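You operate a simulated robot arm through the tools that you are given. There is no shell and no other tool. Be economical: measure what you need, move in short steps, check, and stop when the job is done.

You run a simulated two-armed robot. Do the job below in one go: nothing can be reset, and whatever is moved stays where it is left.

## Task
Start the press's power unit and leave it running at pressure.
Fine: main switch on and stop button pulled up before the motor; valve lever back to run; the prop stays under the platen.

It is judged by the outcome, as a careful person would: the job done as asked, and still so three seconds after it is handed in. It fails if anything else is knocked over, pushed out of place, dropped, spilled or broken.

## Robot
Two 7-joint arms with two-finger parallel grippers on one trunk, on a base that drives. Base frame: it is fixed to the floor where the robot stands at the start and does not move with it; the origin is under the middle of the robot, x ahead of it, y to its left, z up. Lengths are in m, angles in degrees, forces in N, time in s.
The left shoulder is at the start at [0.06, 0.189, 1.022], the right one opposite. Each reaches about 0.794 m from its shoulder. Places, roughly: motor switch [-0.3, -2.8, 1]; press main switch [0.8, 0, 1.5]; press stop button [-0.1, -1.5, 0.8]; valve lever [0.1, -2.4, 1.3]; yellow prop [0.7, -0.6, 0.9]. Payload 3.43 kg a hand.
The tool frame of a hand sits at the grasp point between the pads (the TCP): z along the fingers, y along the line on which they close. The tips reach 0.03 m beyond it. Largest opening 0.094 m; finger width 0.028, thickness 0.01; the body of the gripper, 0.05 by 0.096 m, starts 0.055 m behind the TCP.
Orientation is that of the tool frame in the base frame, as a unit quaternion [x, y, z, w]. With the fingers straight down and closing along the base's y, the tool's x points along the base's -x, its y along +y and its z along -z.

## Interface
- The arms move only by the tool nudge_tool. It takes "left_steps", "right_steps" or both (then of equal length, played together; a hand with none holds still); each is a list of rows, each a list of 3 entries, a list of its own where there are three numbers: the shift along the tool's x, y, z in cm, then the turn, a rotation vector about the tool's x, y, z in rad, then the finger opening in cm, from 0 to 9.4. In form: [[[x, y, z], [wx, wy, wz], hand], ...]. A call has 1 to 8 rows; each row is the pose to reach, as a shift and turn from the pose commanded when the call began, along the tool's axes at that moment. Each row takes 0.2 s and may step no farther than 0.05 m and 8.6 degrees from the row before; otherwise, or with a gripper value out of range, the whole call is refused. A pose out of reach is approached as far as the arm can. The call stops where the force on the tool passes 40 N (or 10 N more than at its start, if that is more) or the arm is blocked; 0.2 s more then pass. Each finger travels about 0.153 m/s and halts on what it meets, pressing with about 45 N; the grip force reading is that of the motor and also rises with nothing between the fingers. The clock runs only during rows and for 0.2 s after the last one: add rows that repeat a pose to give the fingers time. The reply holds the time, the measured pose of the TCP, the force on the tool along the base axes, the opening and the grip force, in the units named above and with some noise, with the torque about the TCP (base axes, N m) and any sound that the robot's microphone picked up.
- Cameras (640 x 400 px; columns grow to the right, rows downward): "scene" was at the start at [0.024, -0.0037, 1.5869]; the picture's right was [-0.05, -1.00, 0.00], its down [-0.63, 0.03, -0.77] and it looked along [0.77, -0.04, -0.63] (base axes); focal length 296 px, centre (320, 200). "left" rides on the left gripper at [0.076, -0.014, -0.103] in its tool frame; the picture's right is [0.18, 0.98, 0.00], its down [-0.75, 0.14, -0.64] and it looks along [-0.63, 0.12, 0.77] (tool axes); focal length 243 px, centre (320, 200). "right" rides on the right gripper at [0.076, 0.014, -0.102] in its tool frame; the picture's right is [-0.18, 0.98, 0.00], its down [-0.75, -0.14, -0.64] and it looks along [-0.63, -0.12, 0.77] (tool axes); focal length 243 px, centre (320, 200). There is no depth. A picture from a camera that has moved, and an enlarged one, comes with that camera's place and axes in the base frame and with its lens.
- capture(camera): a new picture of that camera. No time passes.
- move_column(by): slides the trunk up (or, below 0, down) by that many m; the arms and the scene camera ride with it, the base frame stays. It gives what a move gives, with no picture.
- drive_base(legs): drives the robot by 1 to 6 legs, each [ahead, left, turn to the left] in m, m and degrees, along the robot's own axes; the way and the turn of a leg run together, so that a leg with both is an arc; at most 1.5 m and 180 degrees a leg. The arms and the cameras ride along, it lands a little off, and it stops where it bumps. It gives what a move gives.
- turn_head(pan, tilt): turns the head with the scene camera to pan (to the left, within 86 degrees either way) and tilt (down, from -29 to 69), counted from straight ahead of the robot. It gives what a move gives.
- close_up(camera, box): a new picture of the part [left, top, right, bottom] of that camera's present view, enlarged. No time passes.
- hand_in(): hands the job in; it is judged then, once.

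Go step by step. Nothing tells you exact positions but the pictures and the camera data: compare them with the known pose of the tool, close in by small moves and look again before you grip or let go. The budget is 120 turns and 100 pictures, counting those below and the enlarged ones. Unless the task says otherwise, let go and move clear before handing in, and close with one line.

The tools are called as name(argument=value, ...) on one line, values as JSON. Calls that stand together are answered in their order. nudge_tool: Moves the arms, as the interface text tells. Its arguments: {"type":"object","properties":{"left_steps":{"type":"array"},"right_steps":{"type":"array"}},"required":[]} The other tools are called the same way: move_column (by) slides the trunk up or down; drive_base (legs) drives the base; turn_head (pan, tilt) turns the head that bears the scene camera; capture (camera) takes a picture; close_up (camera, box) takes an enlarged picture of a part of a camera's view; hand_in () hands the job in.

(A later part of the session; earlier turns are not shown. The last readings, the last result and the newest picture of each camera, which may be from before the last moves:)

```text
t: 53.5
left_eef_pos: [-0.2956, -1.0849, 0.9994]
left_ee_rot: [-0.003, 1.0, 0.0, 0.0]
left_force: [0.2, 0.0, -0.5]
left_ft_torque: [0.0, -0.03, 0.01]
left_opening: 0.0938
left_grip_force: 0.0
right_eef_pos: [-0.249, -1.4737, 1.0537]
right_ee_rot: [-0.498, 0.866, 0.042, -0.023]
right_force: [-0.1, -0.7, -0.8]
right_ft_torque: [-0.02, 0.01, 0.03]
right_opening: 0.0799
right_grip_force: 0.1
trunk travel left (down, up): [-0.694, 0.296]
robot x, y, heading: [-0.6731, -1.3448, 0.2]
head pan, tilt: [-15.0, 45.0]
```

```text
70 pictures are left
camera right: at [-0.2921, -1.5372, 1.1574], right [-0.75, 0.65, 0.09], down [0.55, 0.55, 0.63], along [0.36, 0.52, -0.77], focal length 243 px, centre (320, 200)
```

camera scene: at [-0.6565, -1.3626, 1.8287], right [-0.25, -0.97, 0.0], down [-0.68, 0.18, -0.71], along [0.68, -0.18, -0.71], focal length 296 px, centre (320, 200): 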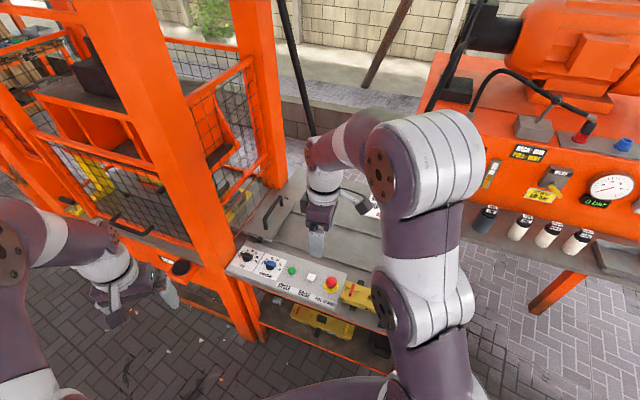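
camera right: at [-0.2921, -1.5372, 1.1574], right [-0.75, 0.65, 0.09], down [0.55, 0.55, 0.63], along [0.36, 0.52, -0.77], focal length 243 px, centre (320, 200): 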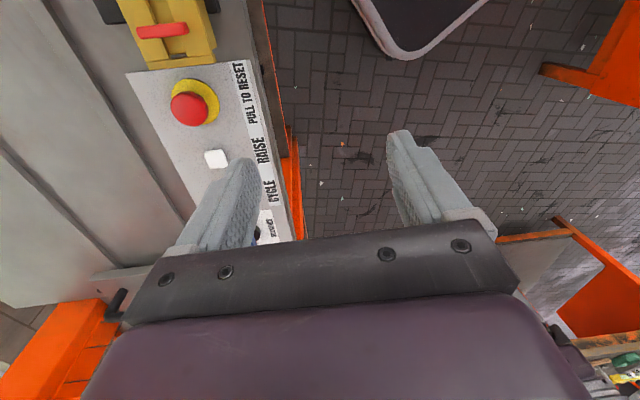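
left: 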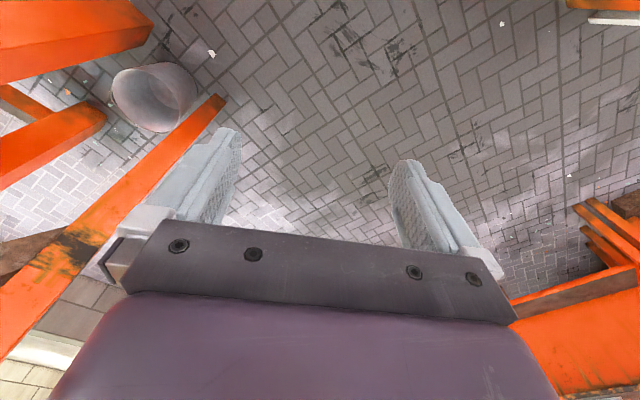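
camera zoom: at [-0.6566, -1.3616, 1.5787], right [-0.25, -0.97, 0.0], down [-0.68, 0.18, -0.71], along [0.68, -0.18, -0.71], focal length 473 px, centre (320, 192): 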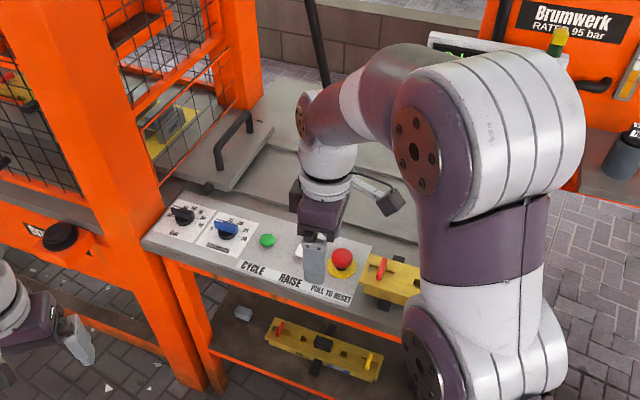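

Triangulated: the button head top is at about (-0.116, -1.552, 0.815). I'll move the right hand above it, closing direction along x, and look.

nudge_tool(right_steps=[[[0, -4.3, 0.5], [0.012, 0, -0.066], 8], [[0, -8.6, 1], [0.024, 0, -0.132], 8], [[0, -12.9, 1.5], [0.036, 0, -0.198], 8], [[0, -17.2, 2], [0.048, 0, -0.264], 8], [[0, -17.3, 6], [0.06, 0, -0.33], 8], [[0, -17.3, 10], [0.072, 0, -0.396], 8], [[0, -17.3, 14], [0.084, 0, -0.462], 8], [[0, -17.3, 15.9], [0.096, 0, -0.526], 8]])

capture(camera="right")

close_up(camera="scene", box=[200, 180, 440, 330])

```text
t: 55.3
left_eef_pos: [-0.2954, -1.0866, 0.9996]
left_ee_rot: [-0.003, 1.0, 0.0, 0.0]
left_force: [0.0, -0.5, 0.3]
left_ft_torque: [0.0, -0.01, -0.05]
left_opening: 0.0941
left_grip_force: 0.1
right_eef_pos: [-0.1122, -1.5533, 0.8778]
right_ee_rot: [-0.707, 0.707, 0.005, 0.012]
right_force: [0.2, -0.4, -0.5]
right_ft_torque: [0.02, -0.02, 0.0]
right_opening: 0.0802
right_grip_force: 0.0
right hand out of reach, approached as far as the arm can: row 1, 2, 3, 4, 5
trunk travel left (down, up): [-0.694, 0.296]
robot x, y, heading: [-0.6716, -1.3399, 0.3]
head pan, tilt: [-15.0, 45.0]
```

```text
69 pictures are left
camera right: at [-0.1282, -1.6305, 0.9774], right [-0.98, 0.18, -0.01], down [0.13, 0.74, 0.66], along [0.13, 0.65, -0.75], focal length 243 px, centre (320, 200)
```

right: 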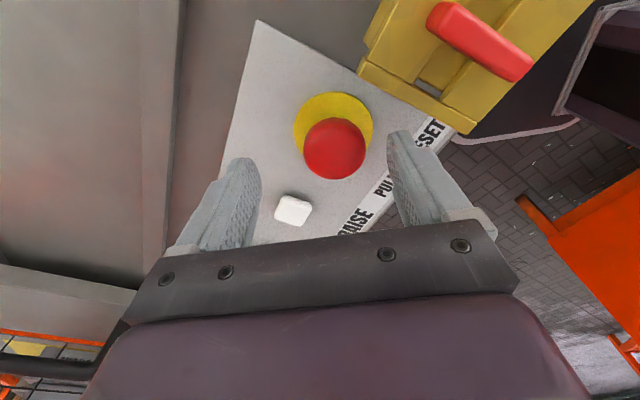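

```text
2.67 times, centred on (320, 255) of scene
camera zoom: at [-0.6563, -1.3616, 1.5787], right [-0.25, -0.97, 0.0], down [-0.68, 0.18, -0.71], along [0.68, -0.18, -0.71], focal length 788 px, centre (320, 53)
```

zoom: 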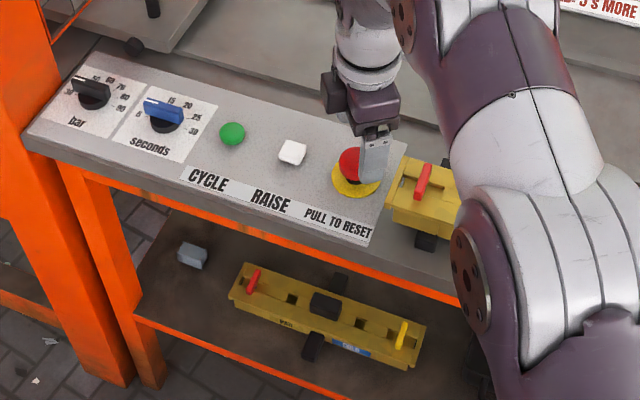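

The head is centred at about (-0.119, -1.537, 0.805), so I'll shift slightly, descend and close on it.

nudge_tool(right_steps=[[[-1.5, 0.7, 0], [0, 0, 0], 8], [[-1.5, 0.7, 3], [0, 0, 0], 8], [[-1.5, 0.7, 5.6], [0, 0, 0], 8], [[-1.5, 0.7, 5.6], [0, 0, 0], 8]])

capture(camera="right")

```text
t: 56.1
left_eef_pos: [-0.2954, -1.0855, 1.0]
left_ee_rot: [-0.003, 1.0, -0.001, 0.001]
left_force: [0.5, 0.2, 0.4]
left_ft_torque: [-0.01, 0.0, 0.01]
left_opening: 0.0939
left_grip_force: 0.0
right_eef_pos: [-0.1182, -1.538, 0.8351]
right_ee_rot: [-0.706, 0.708, 0.002, 0.015]
right_force: [-2.4, 2.7, 8.0]
right_ft_torque: [-0.02, 0.48, -0.15]
right_opening: 0.0806
right_grip_force: 1.3
trunk travel left (down, up): [-0.694, 0.296]
robot x, y, heading: [-0.6726, -1.346, 0.1]
head pan, tilt: [-15.0, 45.0]
stopped in row 3 (right hand): the force on the tool passed its limit at 62 N (the readings are from after the stop); the commanded pose is now the measured one
```

```text
67 pictures are left
camera right: at [-0.1349, -1.6155, 0.9355], right [-0.98, 0.19, -0.01], down [0.13, 0.74, 0.66], along [0.13, 0.65, -0.75], focal length 243 px, centre (320, 200)
```

right: 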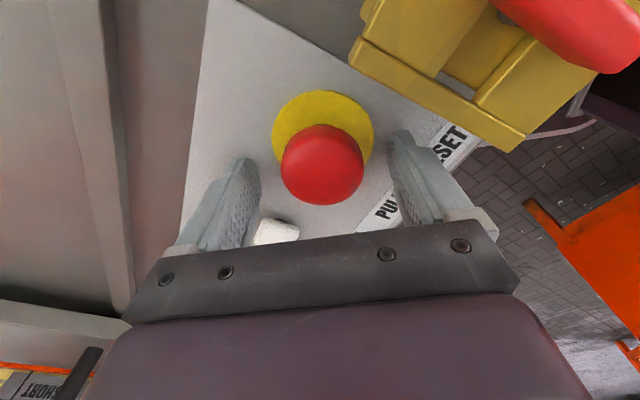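

The tips touched the panel at z≈0.80, which puts the button at (-0.122, -1.553) with its head at z≈0.84. I'll lift slightly, recentre and close.

nudge_tool(right_steps=[[[0, 0, -1.0], [0, 0, 0], 8], [[1.5, 0.4, -1.0], [0, 0, 0], 8], [[1.5, 0.4, -0.6], [0, 0, 0], 8], [[1.5, 0.4, -0.6], [0, 0, 0], 6], [[1.5, 0.4, -0.6], [0, 0, 0], 4], [[1.5, 0.4, -0.6], [0, 0, 0], 3], [[1.5, 0.4, -0.6], [0, 0, 0], 3]])

capture(camera="right")

```text
t: 57.7
left_eef_pos: [-0.2936, -1.0856, 0.9996]
left_ee_rot: [-0.003, 1.0, 0.0, 0.001]
left_force: [-0.6, 0.0, -0.8]
left_ft_torque: [-0.06, 0.01, -0.04]
left_opening: 0.094
left_grip_force: 0.1
right_eef_pos: [-0.1222, -1.552, 0.8399]
right_ee_rot: [-0.706, 0.708, 0.001, 0.016]
right_force: [3.9, 0.7, -0.1]
right_ft_torque: [0.03, -0.14, -0.03]
right_opening: 0.0401
right_grip_force: 44.6
trunk travel left (down, up): [-0.694, 0.296]
robot x, y, heading: [-0.6753, -1.3409, 0.1]
head pan, tilt: [-15.0, 45.0]
```

```text
66 pictures are left
camera right: at [-0.138, -1.6302, 0.9393], right [-0.98, 0.19, -0.01], down [0.13, 0.74, 0.66], along [0.13, 0.65, -0.75], focal length 243 px, centre (320, 200)
```

right: 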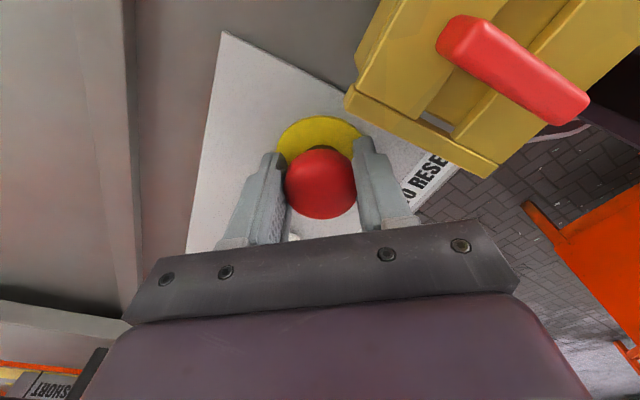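

Gripped at 4 cm opening. Pulling up gently.

nudge_tool(right_steps=[[[0, 0, -0.5], [0, 0, 0], 3], [[0, 0, -1.0], [0, 0, 0], 3], [[0, 0, -1.5], [0, 0, 0], 3]])

capture(camera="right")

```text
t: 58.5
left_eef_pos: [-0.2909, -1.0848, 0.9973]
left_ee_rot: [-0.002, 1.0, 0.0, -0.002]
left_force: [0.5, 0.1, -0.2]
left_ft_torque: [0.02, 0.02, 0.0]
left_opening: 0.0938
left_grip_force: 0.1
right_eef_pos: [-0.1212, -1.551, 0.8509]
right_ee_rot: [-0.706, 0.708, 0.006, 0.012]
right_force: [6.9, 8.9, -24.9]
right_ft_torque: [-0.17, 0.12, 0.07]
right_opening: 0.0406
right_grip_force: 45.3
trunk travel left (down, up): [-0.694, 0.296]
robot x, y, heading: [-0.6752, -1.3398, 0.4]
head pan, tilt: [-15.0, 45.0]
```

```text
65 pictures are left
camera right: at [-0.1369, -1.6303, 0.951], right [-0.98, 0.19, 0.0], down [0.14, 0.74, 0.66], along [0.13, 0.65, -0.75], focal length 243 px, centre (320, 200)
```

right: 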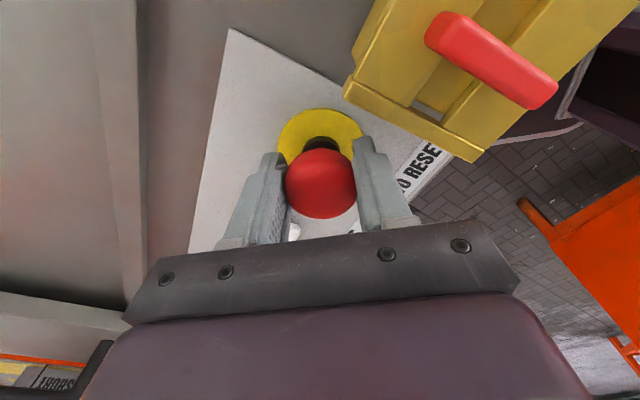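

The head has risen 1.1 cm to its stop and the stem is visible. I'll release, rise and verify.

nudge_tool(right_steps=[[[0, 0, -0.3], [0, 0, 0], 6], [[0, 0, 0], [0, 0, 0], 8], [[0, 0, -3], [0, 0, 0], 8], [[0, 0, -7], [0, 0, 0], 8], [[0, 0, -7], [0, 0, 0], 8]])

capture(camera="right")

```text
t: 59.7
left_eef_pos: [-0.2931, -1.0864, 0.9991]
left_ee_rot: [-0.003, 1.0, -0.001, 0.0]
left_force: [0.7, -0.8, 0.0]
left_ft_torque: [0.02, -0.04, 0.02]
left_opening: 0.0938
left_grip_force: 0.1
right_eef_pos: [-0.1237, -1.5553, 0.9249]
right_ee_rot: [-0.707, 0.707, 0.002, 0.015]
right_force: [0.1, -0.2, 0.7]
right_ft_torque: [0.0, 0.0, -0.03]
right_opening: 0.0798
right_grip_force: 0.0
trunk travel left (down, up): [-0.694, 0.296]
robot x, y, heading: [-0.6744, -1.3446, 0.3]
head pan, tilt: [-15.0, 45.0]
```

```text
64 pictures are left
camera right: at [-0.1391, -1.6329, 1.0247], right [-0.98, 0.19, -0.01], down [0.13, 0.74, 0.66], along [0.13, 0.65, -0.75], focal length 243 px, centre (320, 200)
```

right: 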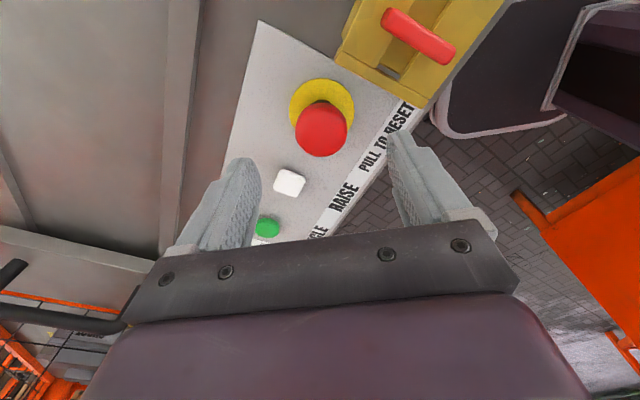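

The stop button stays up. I'll lift the hand and inspect the power unit.

nudge_tool(right_steps=[[[0, 0, -4], [0, 0, 0], 8], [[0, 2, -8], [0, 0, 0], 8], [[0, 5, -12], [0, 0, 0], 8], [[0, 8, -16], [0, 0, 0], 8]])

turn_head(pan=-55, tilt=15)

capture(camera="scene")

close_up(camera="scene", box=[200, 100, 500, 300])

```text
t: 60.7
left_eef_pos: [-0.2959, -1.0865, 1.0006]
left_ee_rot: [-0.003, 1.0, 0.0, 0.0]
left_force: [0.8, 0.0, -0.2]
left_ft_torque: [0.01, -0.02, 0.04]
left_opening: 0.0939
left_grip_force: 0.1
right_eef_pos: [-0.2098, -1.5582, 1.0763]
right_ee_rot: [-0.706, 0.708, 0.002, 0.016]
right_force: [-0.8, -0.8, -0.7]
right_ft_torque: [-0.04, -0.02, 0.0]
right_opening: 0.0801
right_grip_force: 0.0
right hand out of reach, approached as far as the arm can: row 4
trunk travel left (down, up): [-0.694, 0.296]
robot x, y, heading: [-0.673, -1.3409, 0.3]
head pan, tilt: [-15.0, 45.0]
```

```text
t: 61.8
left_eef_pos: [-0.295, -1.0858, 1.0004]
left_ee_rot: [-0.003, 1.0, 0.0, 0.0]
left_force: [-0.4, 0.3, 0.2]
left_ft_torque: [-0.04, 0.0, -0.03]
left_opening: 0.094
left_grip_force: 0.0
right_eef_pos: [-0.2089, -1.5588, 1.0755]
right_ee_rot: [-0.707, 0.708, 0.001, 0.015]
right_force: [0.2, 0.0, 0.4]
right_ft_torque: [0.03, 0.0, 0.02]
right_opening: 0.0799
right_grip_force: 0.0
trunk travel left (down, up): [-0.694, 0.296]
robot x, y, heading: [-0.6738, -1.3414, -0.1]
head pan, tilt: [-55.0, 15.0]
```

```text
63 pictures are left
camera scene: at [-0.6811, -1.4172, 1.6254], right [-0.82, -0.58, 0.0], down [-0.15, 0.21, -0.97], along [0.56, -0.79, -0.26], focal length 296 px, centre (320, 200)
```

scene: 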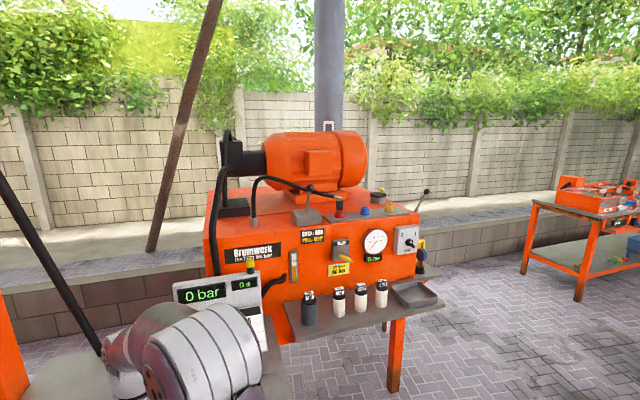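

```text
2.00 times, centred on (350, 200) of scene
camera zoom: at [-0.6811, -1.4172, 1.6254], right [-0.82, -0.58, 0.0], down [-0.15, 0.21, -0.97], along [0.56, -0.79, -0.26], focal length 591 px, centre (260, 200)
```

zoom: 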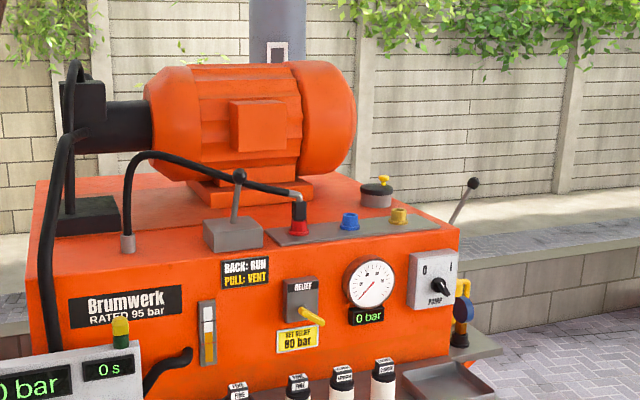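

The unit shows the vent lever ("back: run, pull: vent"), relief valve, gauge and a rotary PUMP 0/I switch. I'll drive round to face it squarely.

drive_base(legs=[[0, 0, -45], [0.2, -0.5, 0], [0.3, -0.2, 0]])

turn_head(pan=0, tilt=20)

capture(camera="scene")

close_up(camera="scene", box=[180, 90, 500, 290])

```text
t: 68.9
left_eef_pos: [-0.3661, -2.2902, 0.9994]
left_ee_rot: [0.388, 0.922, 0.0, 0.0]
left_force: [0.1, 0.4, -0.4]
left_ft_torque: [0.04, -0.01, -0.02]
left_opening: 0.0938
left_grip_force: 0.1
right_eef_pos: [-0.6474, -2.6792, 1.0748]
right_ee_rot: [-0.375, 0.927, -0.005, 0.015]
right_force: [0.4, -0.3, -0.2]
right_ft_torque: [0.01, -0.02, 0.0]
right_opening: 0.0801
right_grip_force: 0.1
trunk travel left (down, up): [-0.694, 0.296]
robot x, y, heading: [-0.813, -2.1939, -45.6]
head pan, tilt: [-55.0, 15.0]
```

```text
t: 70.2
left_eef_pos: [-0.3672, -2.2893, 0.9984]
left_ee_rot: [0.387, 0.922, 0.0, 0.0]
left_force: [-1.3, 0.2, -0.1]
left_ft_torque: [-0.02, -0.01, 0.0]
left_opening: 0.0936
left_grip_force: 0.1
right_eef_pos: [-0.6466, -2.6798, 1.074]
right_ee_rot: [-0.375, 0.927, -0.004, 0.015]
right_force: [0.6, 0.2, -0.1]
right_ft_torque: [-0.02, 0.0, -0.02]
right_opening: 0.08
right_grip_force: 0.0
trunk travel left (down, up): [-0.694, 0.296]
robot x, y, heading: [-0.8148, -2.1986, -45.5]
head pan, tilt: [0.0, 20.0]
```

```text
61 pictures are left
camera scene: at [-0.7922, -2.2185, 1.6173], right [-0.71, -0.7, 0.0], down [-0.24, 0.24, -0.94], along [0.66, -0.67, -0.34], focal length 296 px, centre (320, 200)
```

scene: 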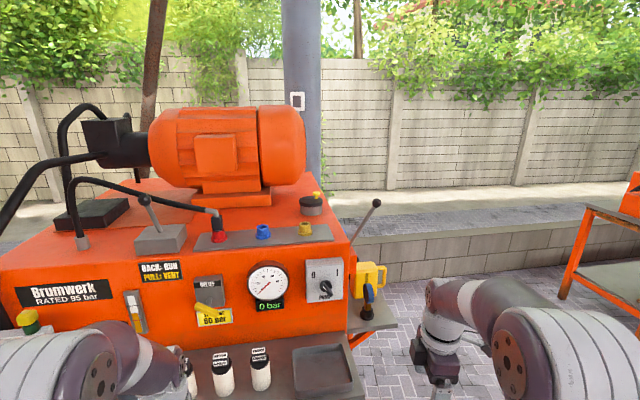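

```text
2.00 times, centred on (340, 190) of scene
camera zoom: at [-0.7922, -2.2185, 1.6173], right [-0.71, -0.7, 0.0], down [-0.24, 0.24, -0.94], along [0.66, -0.67, -0.34], focal length 591 px, centre (280, 220)
```

zoom: 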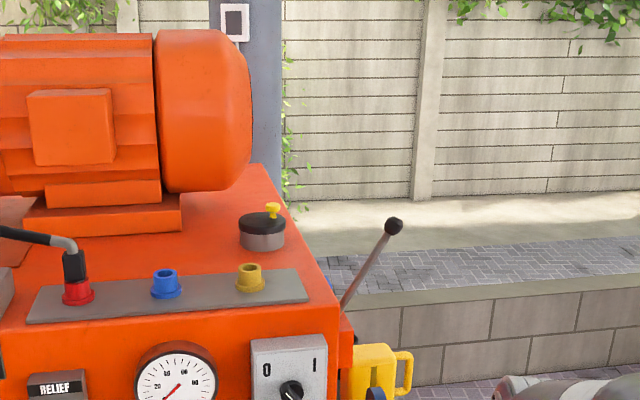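

The pump knob points at 0. I'll raise the column to triangulate the lever and knob.

close_up(camera="scene", box=[80, 160, 400, 360])

move_column(by=0.2)

close_up(camera="scene", box=[80, 200, 400, 400])

```text
2.00 times, centred on (240, 260) of scene
camera zoom: at [-0.7922, -2.2185, 1.6173], right [-0.71, -0.7, 0.0], down [-0.24, 0.24, -0.94], along [0.66, -0.67, -0.34], focal length 591 px, centre (480, 80)
```

zoom: 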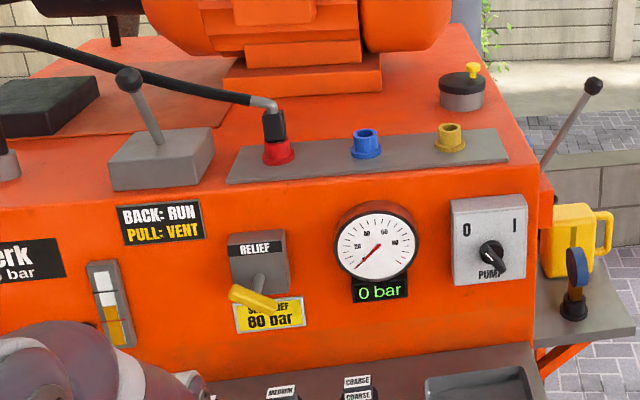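

```text
t: 72.3
left_eef_pos: [-0.3663, -2.2903, 1.199]
left_ee_rot: [0.387, 0.922, 0.0, -0.001]
left_force: [-0.5, 0.1, 0.7]
left_ft_torque: [0.01, 0.0, -0.02]
left_opening: 0.0941
left_grip_force: 0.0
right_eef_pos: [-0.6461, -2.679, 1.2742]
right_ee_rot: [-0.374, 0.927, -0.005, 0.015]
right_force: [0.2, -0.2, 0.4]
right_ft_torque: [-0.01, -0.02, -0.01]
right_opening: 0.08
right_grip_force: 0.1
trunk travel left (down, up): [-0.894, 0.096]
robot x, y, heading: [-0.8114, -2.192, -45.6]
head pan, tilt: [0.0, 20.0]
```

```text
2.00 times, centred on (240, 300) of scene
camera zoom: at [-0.7921, -2.2184, 1.8173], right [-0.71, -0.7, 0.0], down [-0.24, 0.24, -0.94], along [0.66, -0.67, -0.34], focal length 591 px, centre (480, 0)
```

zoom: 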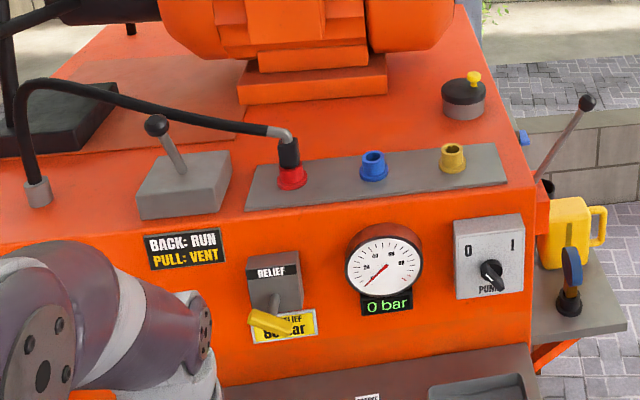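

The lever knob is at about (0.09, -2.43, 1.34), leaning toward me (vent). The pump knob is at about (-0.23, -2.82, 1.01). I'll drive a bit closer and point the left hand forward to push the lever back on its stem.

drive_base(legs=[[0.15, 0.1, 0]])

nudge_tool(left_steps=[[[-1.5, 0, 0], [0, -0.148, 0], 7], [[-3, 0, 0], [0, -0.296, 0], 4], [[-4.5, 0, 0], [0, -0.444, 0], 1], [[-6, 0, 0], [0, -0.592, 0], 0], [[-7.5, 0, 0], [0, -0.74, 0], 0], [[-9, 0, 0], [0, -0.888, 0], 0], [[-10.5, 0, 0], [0, -1.036, 0], 0], [[-12, 0, 0], [0, -1.184, 0], 0]])

turn_head(pan=25, tilt=30)

capture(camera="scene")

```text
t: 73.8
left_eef_pos: [-0.1939, -2.3304, 1.2016]
left_ee_rot: [0.39, 0.921, 0.0, 0.002]
left_force: [0.2, -0.4, -0.2]
left_ft_torque: [-0.01, 0.01, 0.0]
left_opening: 0.0941
left_grip_force: 0.2
right_eef_pos: [-0.4778, -2.7182, 1.2758]
right_ee_rot: [-0.373, 0.928, -0.006, 0.015]
right_force: [-0.3, 0.3, 0.4]
right_ft_torque: [0.01, -0.04, 0.0]
right_opening: 0.08
right_grip_force: 0.0
trunk travel left (down, up): [-0.894, 0.096]
robot x, y, heading: [-0.6383, -2.2355, -45.8]
head pan, tilt: [0.0, 20.0]
```

```text
t: 75.6
left_eef_pos: [-0.1074, -2.4168, 1.2005]
left_ee_rot: [0.323, 0.764, -0.217, 0.515]
left_force: [-0.3, 0.2, -0.2]
left_ft_torque: [-0.02, 0.02, -0.02]
left_opening: 0.0
left_grip_force: 33.1
left hand out of reach, approached as far as the arm can: row 5
right_eef_pos: [-0.4715, -2.7198, 1.2746]
right_ee_rot: [-0.372, 0.928, -0.003, 0.015]
right_force: [-0.7, 0.2, -0.6]
right_ft_torque: [0.01, 0.01, 0.02]
right_opening: 0.08
right_grip_force: 0.0
trunk travel left (down, up): [-0.894, 0.096]
robot x, y, heading: [-0.635, -2.2341, -46.0]
head pan, tilt: [0.0, 20.0]
```

```text
t: 76.5
left_eef_pos: [-0.1086, -2.4162, 1.2009]
left_ee_rot: [0.323, 0.764, -0.217, 0.514]
left_force: [0.3, -0.4, 0.3]
left_ft_torque: [0.04, 0.01, 0.02]
left_opening: 0.0
left_grip_force: 33.6
right_eef_pos: [-0.4741, -2.7195, 1.2763]
right_ee_rot: [-0.372, 0.928, -0.004, 0.015]
right_force: [0.2, 0.0, -0.2]
right_ft_torque: [-0.02, -0.02, -0.02]
right_opening: 0.0801
right_grip_force: 0.1
trunk travel left (down, up): [-0.894, 0.096]
robot x, y, heading: [-0.6404, -2.2329, -45.7]
head pan, tilt: [25.0, 30.0]
```

```text
57 pictures are left
camera scene: at [-0.5973, -2.2228, 1.8013], right [-0.36, -0.93, 0.0], down [-0.47, 0.18, -0.87], along [0.81, -0.31, -0.5], focal length 296 px, centre (320, 200)
```

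scene: 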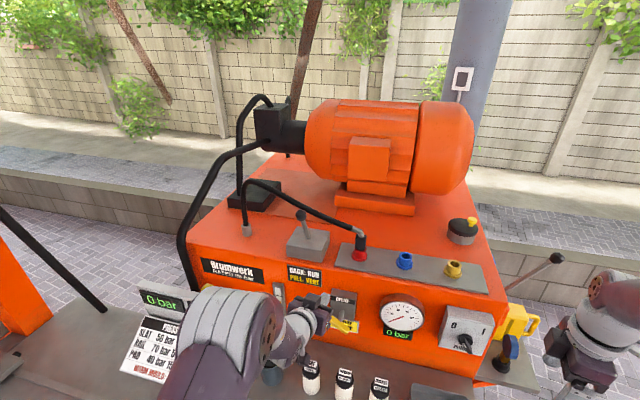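

The left hand is below and beside the lever. I'll raise it, finish levelling it, and slide it left in front of the lever stem.

nudge_tool(left_steps=[[[-3.7, 0, -1.5], [0, -0.06, 0], 0], [[-7.4, 0, -3], [0, -0.12, 0], 0], [[-7.4, 4.5, -3], [0, -0.19, 0], 0], [[-7.4, 9, -3], [0, -0.26, 0], 0], [[-7.4, 13.6, -3], [0, -0.33, 0], 0], [[-9.3, 13.6, 0.6], [0, -0.387, 0], 0], [[-10.4, 13.6, 4.2], [0, -0.387, 0], 0]])

close_up(camera="scene", box=[180, 130, 420, 330])

capture(camera="left")

```text
t: 78.1
left_eef_pos: [0.0472, -2.3765, 1.2779]
left_ee_rot: [0.275, 0.653, -0.275, 0.65]
left_force: [0.3, 0.3, -0.7]
left_ft_torque: [0.01, -0.02, -0.02]
left_opening: 0.0
left_grip_force: 33.2
left hand out of reach, approached as far as the arm can: row 4, 5, 6
right_eef_pos: [-0.472, -2.7209, 1.2744]
right_ee_rot: [-0.372, 0.928, -0.003, 0.014]
right_force: [-0.4, -0.3, -0.4]
right_ft_torque: [0.02, 0.05, 0.03]
right_opening: 0.08
right_grip_force: 0.0
trunk travel left (down, up): [-0.894, 0.096]
robot x, y, heading: [-0.6364, -2.2355, -45.9]
head pan, tilt: [25.0, 30.0]
```

```text
2.00 times, centred on (300, 230) of scene
camera zoom: at [-0.5947, -2.2241, 1.8012], right [-0.36, -0.93, 0.0], down [-0.47, 0.18, -0.87], along [0.81, -0.31, -0.5], focal length 591 px, centre (360, 140)
```

zoom: 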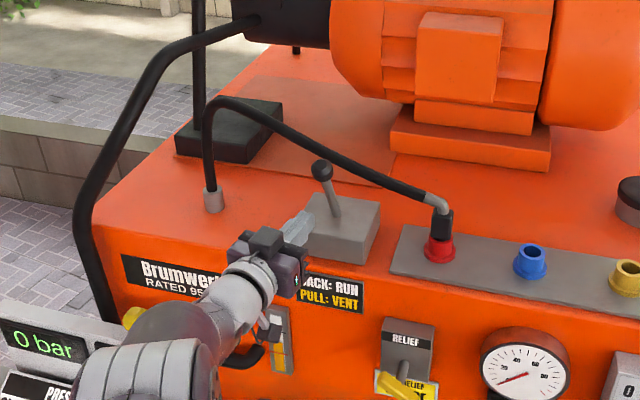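

```text
55 pictures are left
camera left: at [-0.0348, -2.3133, 1.2015], right [0.71, 0.68, -0.18], down [-0.34, 0.56, 0.75], along [0.62, -0.47, 0.63], focal length 243 px, centre (320, 200)
```

left: 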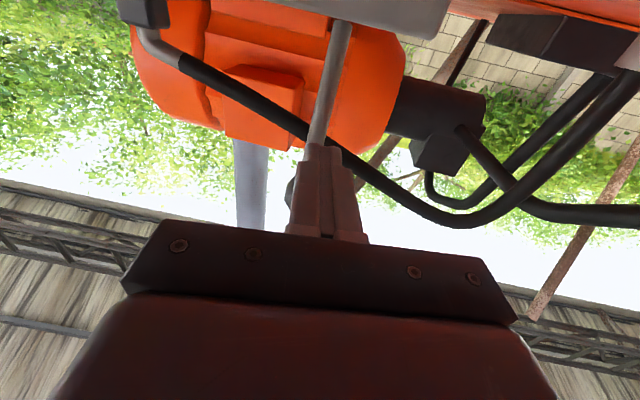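

The fingertips line up with the lever stem. I'll push forward slowly.

nudge_tool(left_steps=[[[0, 0, 2], [0, 0, 0], 0], [[0, 0, 4], [0, 0, 0], 0], [[0, 0, 5], [0, 0, 0], 0], [[0, 0, 6], [0, 0, 0], 0], [[0, 0, 7], [0, 0, 0], 0], [[0, 0, 8], [0, 0, 0], 0]])

close_up(camera="scene", box=[220, 150, 400, 270])

capture(camera="left")

```text
t: 79.5
left_eef_pos: [0.0991, -2.4344, 1.2796]
left_ee_rot: [0.276, 0.651, -0.276, 0.651]
left_force: [-2.2, 2.2, 1.2]
left_ft_torque: [-0.07, -0.03, 0.02]
left_opening: 0.0
left_grip_force: 32.9
right_eef_pos: [-0.4743, -2.718, 1.2746]
right_ee_rot: [-0.372, 0.928, -0.005, 0.014]
right_force: [0.6, -0.2, -0.6]
right_ft_torque: [0.02, 0.01, 0.01]
right_opening: 0.0801
right_grip_force: 0.0
trunk travel left (down, up): [-0.894, 0.096]
robot x, y, heading: [-0.6387, -2.2332, -45.9]
head pan, tilt: [25.0, 30.0]
```

```text
3.33 times, centred on (310, 210) of scene
camera zoom: at [-0.5976, -2.221, 1.8013], right [-0.36, -0.93, 0.0], down [-0.47, 0.18, -0.87], along [0.81, -0.31, -0.5], focal length 985 px, centre (353, 167)
```

zoom: 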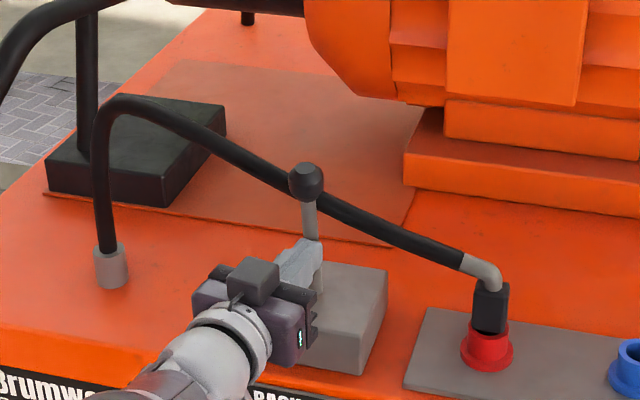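

```text
53 pictures are left
camera left: at [0.0169, -2.3708, 1.2028], right [0.71, 0.68, -0.18], down [-0.35, 0.56, 0.75], along [0.62, -0.47, 0.63], focal length 243 px, centre (320, 200)
```

left: 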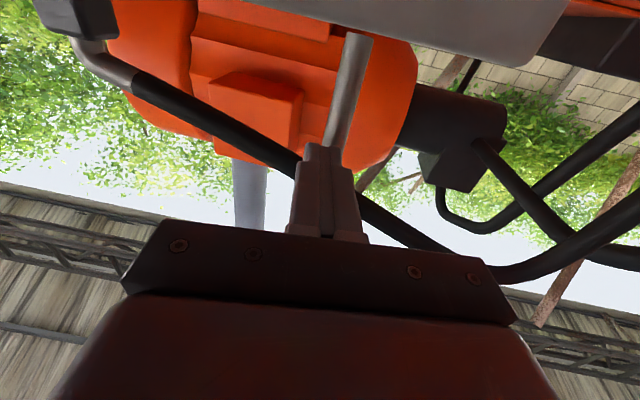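

The lever is moving with little force and is past vertical-ish. Pushing further.

nudge_tool(left_steps=[[[0, 0, 1], [0, 0, 0], 0], [[0, 0, 2], [0, 0, 0], 0], [[0, 0, 3], [0, 0, 0], 0], [[0, 0, 4], [0, 0, 0], 0]])

close_up(camera="scene", box=[220, 150, 400, 270])

```text
t: 80.5
left_eef_pos: [0.1239, -2.4663, 1.2811]
left_ee_rot: [0.277, 0.65, -0.277, 0.651]
left_force: [-24.0, 10.3, 5.0]
left_ft_torque: [-0.03, 0.12, -0.32]
left_opening: 0.0
left_grip_force: 32.9
right_eef_pos: [-0.4761, -2.7188, 1.2756]
right_ee_rot: [-0.372, 0.928, -0.005, 0.016]
right_force: [0.6, 0.0, -0.4]
right_ft_torque: [0.04, 0.06, -0.02]
right_opening: 0.08
right_grip_force: 0.0
trunk travel left (down, up): [-0.894, 0.096]
robot x, y, heading: [-0.6394, -2.2348, -45.7]
head pan, tilt: [25.0, 30.0]
```

```text
3.33 times, centred on (310, 210) of scene
camera zoom: at [-0.6004, -2.2219, 1.8013], right [-0.36, -0.93, 0.0], down [-0.47, 0.18, -0.87], along [0.81, -0.31, -0.5], focal length 985 px, centre (353, 167)
```

zoom: 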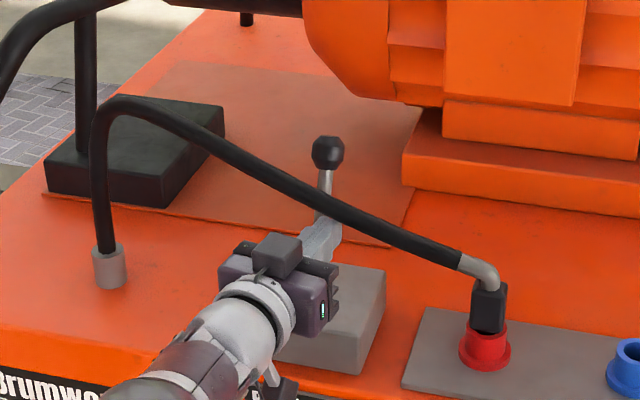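

The lever has gone back, and the force suggests the end stop. One small extra push to confirm, then I'll withdraw.

nudge_tool(left_steps=[[[0, 0, 0.5], [0, 0, 0], 0], [[0, 0, 1.0], [0, 0, 0], 0]])

nudge_tool(left_steps=[[[0, 0, -3], [0, 0, 0], 0], [[0, 0, -7], [0, 0, 0], 0], [[0, 0, -11], [0, 0, 0], 0]])

close_up(camera="scene", box=[220, 150, 400, 270])

```text
t: 81.1
left_eef_pos: [0.1315, -2.4736, 1.2797]
left_ee_rot: [0.277, 0.65, -0.276, 0.651]
left_force: [-14.6, 0.4, -0.9]
left_ft_torque: [0.06, 0.18, -0.15]
left_opening: 0.0003
left_grip_force: 32.5
right_eef_pos: [-0.4769, -2.7205, 1.2757]
right_ee_rot: [-0.372, 0.928, -0.005, 0.016]
right_force: [0.8, -0.6, -0.3]
right_ft_torque: [0.03, 0.0, 0.0]
right_opening: 0.0798
right_grip_force: 0.2
trunk travel left (down, up): [-0.894, 0.096]
robot x, y, heading: [-0.6387, -2.2351, -45.6]
head pan, tilt: [25.0, 30.0]
```

```text
t: 81.9
left_eef_pos: [0.0561, -2.3931, 1.2812]
left_ee_rot: [0.277, 0.651, -0.275, 0.651]
left_force: [-0.6, -0.2, -0.5]
left_ft_torque: [0.01, 0.0, 0.04]
left_opening: 0.0
left_grip_force: 33.1
right_eef_pos: [-0.4737, -2.7196, 1.2752]
right_ee_rot: [-0.372, 0.928, -0.004, 0.014]
right_force: [1.0, -0.5, 0.7]
right_ft_torque: [0.02, -0.03, 0.04]
right_opening: 0.08
right_grip_force: 0.0
trunk travel left (down, up): [-0.894, 0.096]
robot x, y, heading: [-0.64, -2.2322, -45.8]
head pan, tilt: [25.0, 30.0]
```

```text
3.33 times, centred on (310, 210) of scene
camera zoom: at [-0.5981, -2.2247, 1.8013], right [-0.36, -0.93, 0.0], down [-0.47, 0.18, -0.87], along [0.81, -0.31, -0.5], focal length 985 px, centre (353, 167)
```

zoom: 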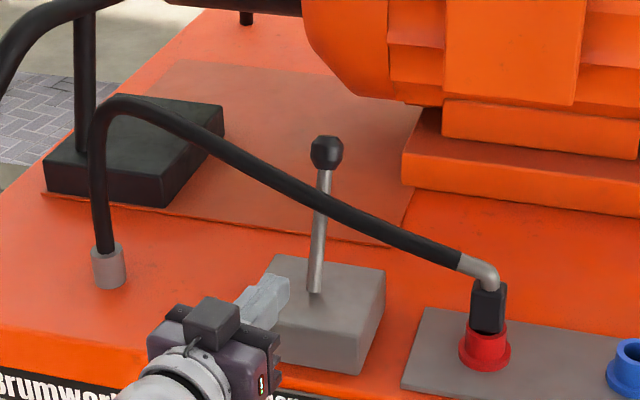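

The lever stays back in RUN. Now I'll look closely at the pump knob.

turn_head(pan=-8, tilt=45)

capture(camera="scene")

close_up(camera="scene", box=[250, 130, 410, 240])

```text
t: 82.9
left_eef_pos: [0.0579, -2.3907, 1.2816]
left_ee_rot: [0.275, 0.651, -0.275, 0.651]
left_force: [0.3, 0.9, 0.5]
left_ft_torque: [0.0, 0.01, 0.0]
left_opening: 0.0001
left_grip_force: 33.2
right_eef_pos: [-0.4742, -2.7192, 1.2753]
right_ee_rot: [-0.373, 0.928, -0.005, 0.014]
right_force: [0.8, 0.5, 0.5]
right_ft_torque: [-0.01, -0.02, 0.0]
right_opening: 0.0802
right_grip_force: 0.1
trunk travel left (down, up): [-0.894, 0.096]
robot x, y, heading: [-0.6366, -2.2349, -45.9]
head pan, tilt: [-8.0, 45.0]
```

```text
50 pictures are left
camera scene: at [-0.6335, -2.2557, 1.7787], right [-0.81, -0.59, 0.0], down [-0.42, 0.57, -0.71], along [0.42, -0.57, -0.71], focal length 296 px, centre (320, 200)
```

scene: 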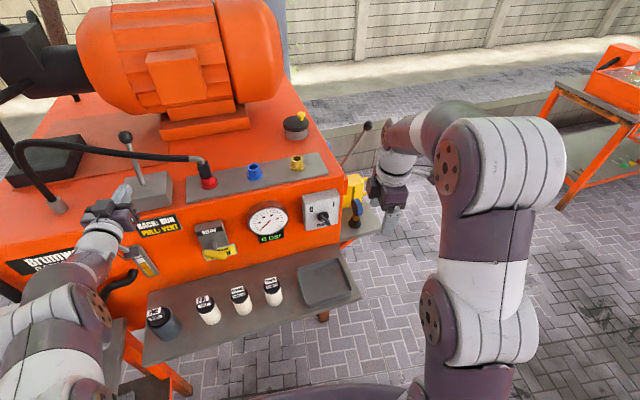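

```text
3.64 times, centred on (330, 185) of scene
camera zoom: at [-0.6335, -2.2557, 1.7787], right [-0.81, -0.59, 0.0], down [-0.42, 0.57, -0.71], along [0.42, -0.57, -0.71], focal length 1075 px, centre (284, 254)
```

zoom: 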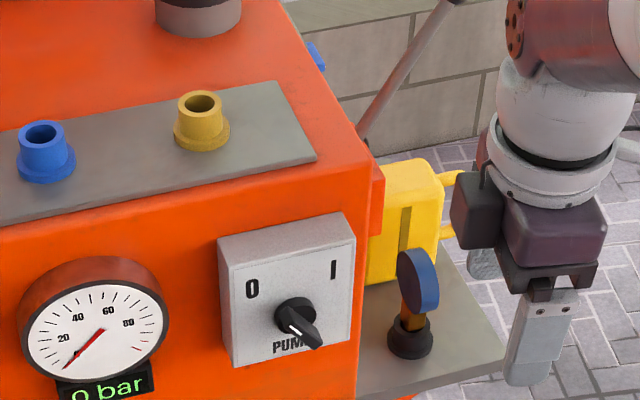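

The pump knob points to 0, at upper left; I is upper right, so it needs a clockwise quarter turn. I'll bring the right hand forward and down toward it, pitching it horizontal.

nudge_tool(right_steps=[[[-1.1, -1.5, 1.2], [0.147, 0, -0.01], 6], [[-2.2, -3, 2.5], [0.294, 0, -0.02], 6], [[-3.3, -4.5, 3.7], [0.441, 0, -0.03], 6], [[-4.4, -6, 5], [0.588, 0, -0.04], 6], [[-5.5, -7.5, 6.2], [0.735, 0, -0.05], 6], [[-6.6, -9, 7.5], [0.882, 0, -0.06], 6], [[-7.7, -10.4, 8.7], [1.029, 0, -0.07], 6], [[-8.7, -11.8, 10], [1.176, 0, -0.08], 6]])

capture(camera="scene")

```text
t: 84.7
left_eef_pos: [0.0565, -2.3914, 1.2809]
left_ee_rot: [0.276, 0.651, -0.276, 0.651]
left_force: [-0.1, 0.0, -0.1]
left_ft_torque: [0.02, -0.05, -0.01]
left_opening: 0.0001
left_grip_force: 32.7
right_eef_pos: [-0.3256, -2.7449, 1.178]
right_ee_rot: [-0.336, 0.754, -0.519, 0.219]
right_force: [1.0, -0.4, 0.4]
right_ft_torque: [-0.01, -0.04, -0.01]
right_opening: 0.06
right_grip_force: 0.0
trunk travel left (down, up): [-0.894, 0.096]
robot x, y, heading: [-0.638, -2.2345, -45.7]
head pan, tilt: [-8.0, 45.0]
```

```text
48 pictures are left
camera scene: at [-0.6329, -2.2563, 1.7787], right [-0.81, -0.59, 0.0], down [-0.42, 0.57, -0.71], along [0.42, -0.57, -0.71], focal length 296 px, centre (320, 200)
```

scene: 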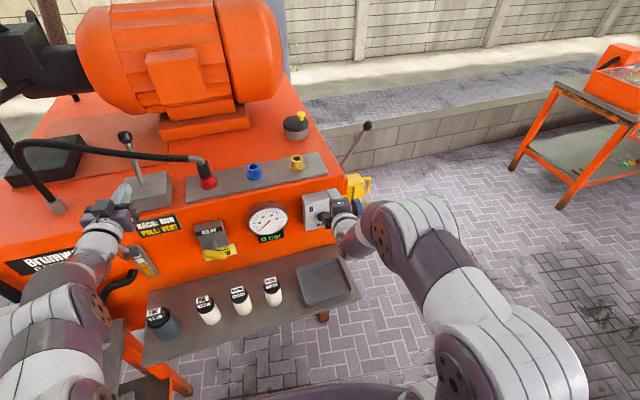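

Checking the gauge, then finishing the levelling.

close_up(camera="scene", box=[220, 170, 380, 270])

nudge_tool(right_steps=[[[0, 0, 0], [0.12, -0.036, -0.014], 6], [[0, 0, 0], [0.245, -0.07, -0.028], 6], [[0, 0, 0], [0.37, -0.107, -0.042], 6]])

nudge_tool(right_steps=[[[0, 2, 0], [0, 0, 0.13], 6], [[0, 4, 0], [0, 0, 0.26], 6], [[0, 6, 0], [0, 0, 0.39], 6], [[0, 8, 0], [0, 0, 0.52], 6], [[0, 10, 0], [0, 0, 0.65], 6], [[0, 12, 0], [0, 0, 0.785], 6]])

capture(camera="right")

capture(camera="scene")

```text
4.00 times, centred on (300, 220) of scene
camera zoom: at [-0.6329, -2.2563, 1.7787], right [-0.81, -0.59, 0.0], down [-0.42, 0.57, -0.71], along [0.42, -0.57, -0.71], focal length 1182 px, centre (400, 120)
```

zoom: 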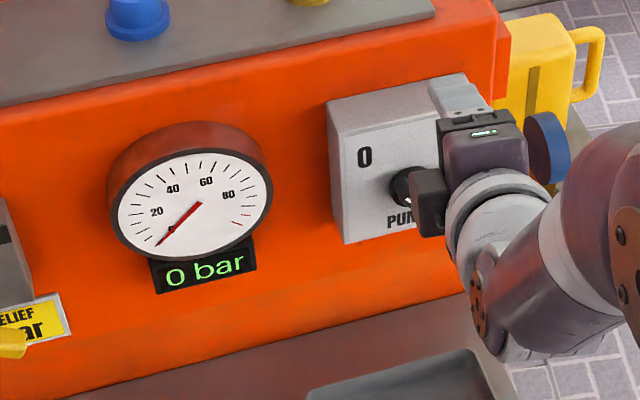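

```text
t: 85.5
left_eef_pos: [0.0574, -2.3922, 1.2805]
left_ee_rot: [0.275, 0.651, -0.275, 0.651]
left_force: [0.2, -0.8, -0.6]
left_ft_torque: [-0.01, -0.01, 0.01]
left_opening: 0.0
left_grip_force: 33.8
right_eef_pos: [-0.3259, -2.7458, 1.1791]
right_ee_rot: [0.334, -0.626, 0.634, -0.306]
right_force: [-0.5, -0.4, -0.5]
right_ft_torque: [0.03, -0.01, -0.01]
right_opening: 0.06
right_grip_force: 0.0
trunk travel left (down, up): [-0.894, 0.096]
robot x, y, heading: [-0.6383, -2.2329, -45.7]
head pan, tilt: [-8.0, 45.0]
```

```text
t: 86.9
left_eef_pos: [0.0569, -2.392, 1.2801]
left_ee_rot: [0.275, 0.651, -0.276, 0.651]
left_force: [-0.6, -0.3, 0.2]
left_ft_torque: [0.01, 0.01, 0.03]
left_opening: 0.0
left_grip_force: 33.1
right_eef_pos: [-0.329, -2.7487, 1.0584]
right_ee_rot: [-0.067, 0.706, -0.469, 0.526]
right_force: [0.2, -0.3, -0.3]
right_ft_torque: [0.0, 0.02, 0.01]
right_opening: 0.0601
right_grip_force: 0.0
trunk travel left (down, up): [-0.894, 0.096]
robot x, y, heading: [-0.6397, -2.237, -46.1]
head pan, tilt: [-8.0, 45.0]
```

```text
46 pictures are left
camera right: at [-0.4394, -2.7242, 0.9978], right [0.47, 0.65, -0.6], down [-0.24, 0.75, 0.62], along [0.85, -0.15, 0.51], focal length 243 px, centre (320, 200)
```

right: 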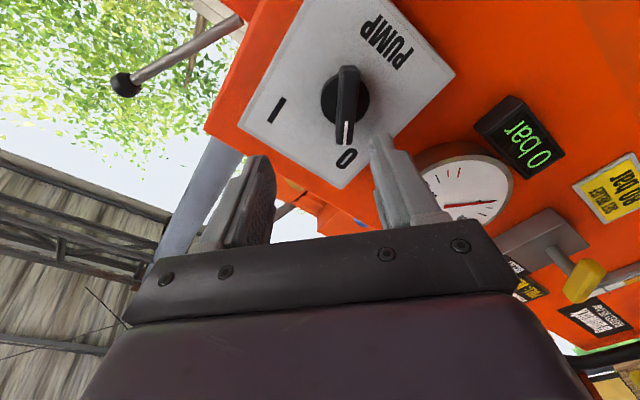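

```text
45 pictures are left
camera scene: at [-0.6331, -2.2568, 1.7787], right [-0.81, -0.59, 0.0], down [-0.42, 0.57, -0.71], along [0.42, -0.57, -0.71], focal length 296 px, centre (320, 200)
```

scene: 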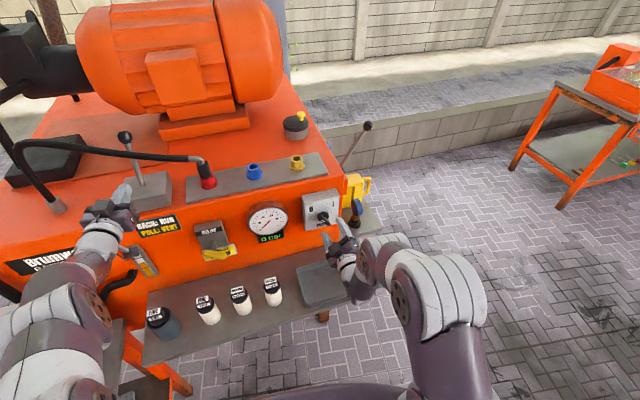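

The knob's bar lies neatly parallel to the fingers. I'll shift to centre and close half the distance.

nudge_tool(right_steps=[[[0.5, 1.2, 1], [0, 0, 0], 6], [[1, 2.2, 3], [0, 0, 0], 6], [[1, 2.2, 5], [0, 0, 0], 6], [[1, 2.2, 5], [0, 0, 0], 6]])

capture(camera="right")

```text
t: 87.9
left_eef_pos: [0.0561, -2.3912, 1.2808]
left_ee_rot: [0.276, 0.651, -0.276, 0.651]
left_force: [-0.5, 0.1, 0.6]
left_ft_torque: [0.01, 0.0, 0.03]
left_opening: 0.0001
left_grip_force: 32.7
right_eef_pos: [-0.2849, -2.7696, 1.036]
right_ee_rot: [-0.068, 0.707, -0.469, 0.526]
right_force: [0.1, -0.1, 0.7]
right_ft_torque: [-0.01, 0.01, 0.03]
right_opening: 0.06
right_grip_force: 0.1
trunk travel left (down, up): [-0.894, 0.096]
robot x, y, heading: [-0.6374, -2.2324, -46.0]
head pan, tilt: [-8.0, 45.0]
```

```text
44 pictures are left
camera right: at [-0.3955, -2.7463, 0.9752], right [0.47, 0.65, -0.6], down [-0.24, 0.75, 0.62], along [0.85, -0.15, 0.51], focal length 243 px, centre (320, 200)
```

right: 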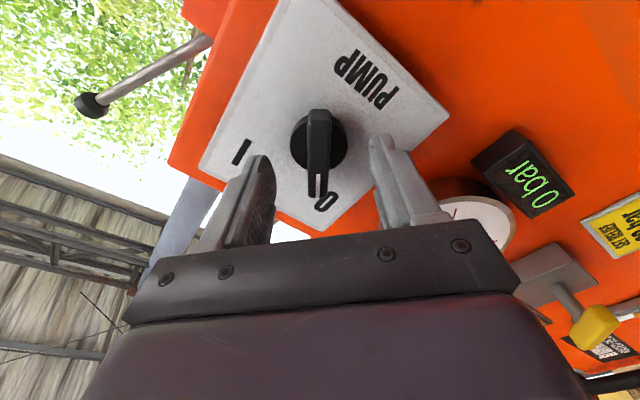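

Well aligned laterally. Moving in another 3 cm and looking again.

nudge_tool(right_steps=[[[-0.2, 0, 1.5], [0, 0, 0], 6], [[-0.4, 0, 3], [0, 0, 0], 6], [[-0.4, 0, 3], [0, 0, 0], 6]])

capture(camera="right")

close_up(camera="scene", box=[260, 170, 400, 270])

```text
t: 88.7
left_eef_pos: [0.0524, -2.3876, 1.2846]
left_ee_rot: [0.275, 0.649, -0.276, 0.653]
left_force: [0.8, -0.1, 0.2]
left_ft_torque: [-0.02, 0.03, -0.04]
left_opening: 0.0001
left_grip_force: 33.1
right_eef_pos: [-0.2657, -2.7814, 1.0414]
right_ee_rot: [-0.067, 0.706, -0.47, 0.525]
right_force: [-25.7, 19.6, 1.2]
right_ft_torque: [-0.52, -0.78, -0.19]
right_opening: 0.0598
right_grip_force: 0.1
trunk travel left (down, up): [-0.894, 0.096]
robot x, y, heading: [-0.6396, -2.2343, -45.8]
head pan, tilt: [-8.0, 45.0]
```

```text
43 pictures are left
camera right: at [-0.3751, -2.7577, 0.9789], right [0.47, 0.65, -0.6], down [-0.24, 0.75, 0.62], along [0.85, -0.15, 0.51], focal length 243 px, centre (320, 200)
```

right: 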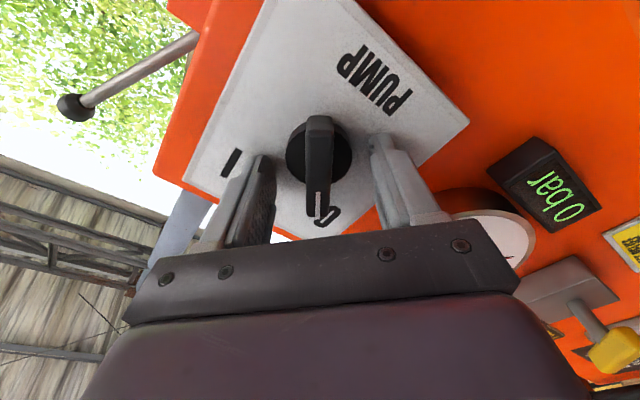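

```text
4.00 times, centred on (330, 220) of scene
camera zoom: at [-0.6408, -2.2495, 1.7788], right [-0.81, -0.59, 0.0], down [-0.41, 0.57, -0.71], along [0.42, -0.57, -0.7], focal length 1182 px, centre (280, 120)
```

zoom: 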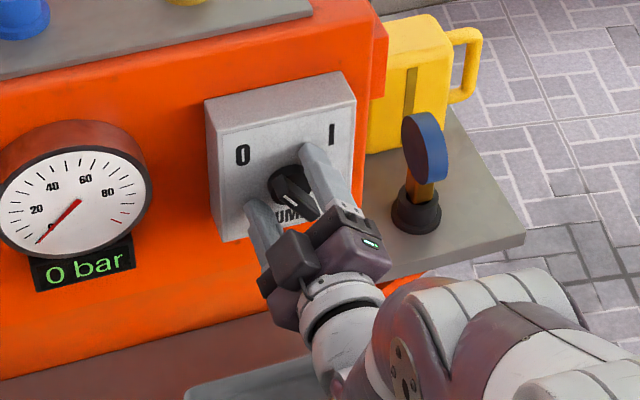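

The tips touch the panel box. I'll back off 0.7 cm, centre 1 cm along the bar, and close.

nudge_tool(right_steps=[[[0, 0, -0.8], [0, 0, 0], 6], [[1.0, 0, -0.8], [0, 0, 0], 6], [[1.0, 0, -0.8], [0, 0, 0], 3], [[1.0, 0, -0.8], [0, 0, 0], 1], [[1.0, 0, -0.8], [0, 0, 0], 0.5], [[1.0, 0, -0.8], [0, 0, 0], 0.5]])

capture(camera="right")

```text
t: 90.1
left_eef_pos: [0.0586, -2.3915, 1.2809]
left_ee_rot: [0.276, 0.651, -0.276, 0.651]
left_force: [0.8, 0.1, -0.1]
left_ft_torque: [-0.01, 0.01, -0.01]
left_opening: 0.0
left_grip_force: 32.5
right_eef_pos: [-0.2694, -2.7882, 1.0329]
right_ee_rot: [-0.069, 0.706, -0.47, 0.525]
right_force: [6.9, -0.2, 4.9]
right_ft_torque: [-0.16, -0.46, 0.56]
right_opening: 0.0376
right_grip_force: 44.9
trunk travel left (down, up): [-0.894, 0.096]
robot x, y, heading: [-0.64, -2.2366, -45.9]
head pan, tilt: [-8.0, 45.0]
```

```text
41 pictures are left
camera right: at [-0.3794, -2.7636, 0.9713], right [0.47, 0.65, -0.6], down [-0.24, 0.75, 0.62], along [0.85, -0.15, 0.51], focal length 243 px, centre (320, 200)
```

right: 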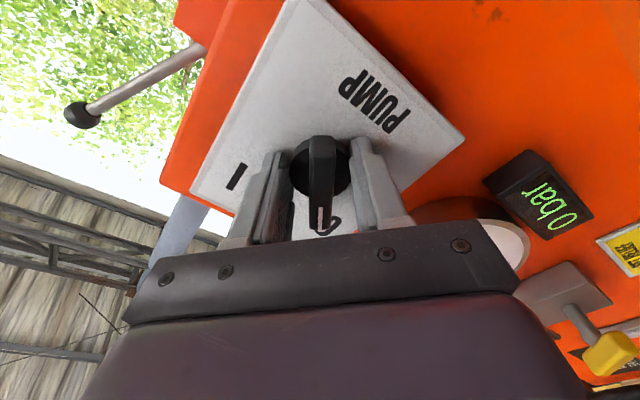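

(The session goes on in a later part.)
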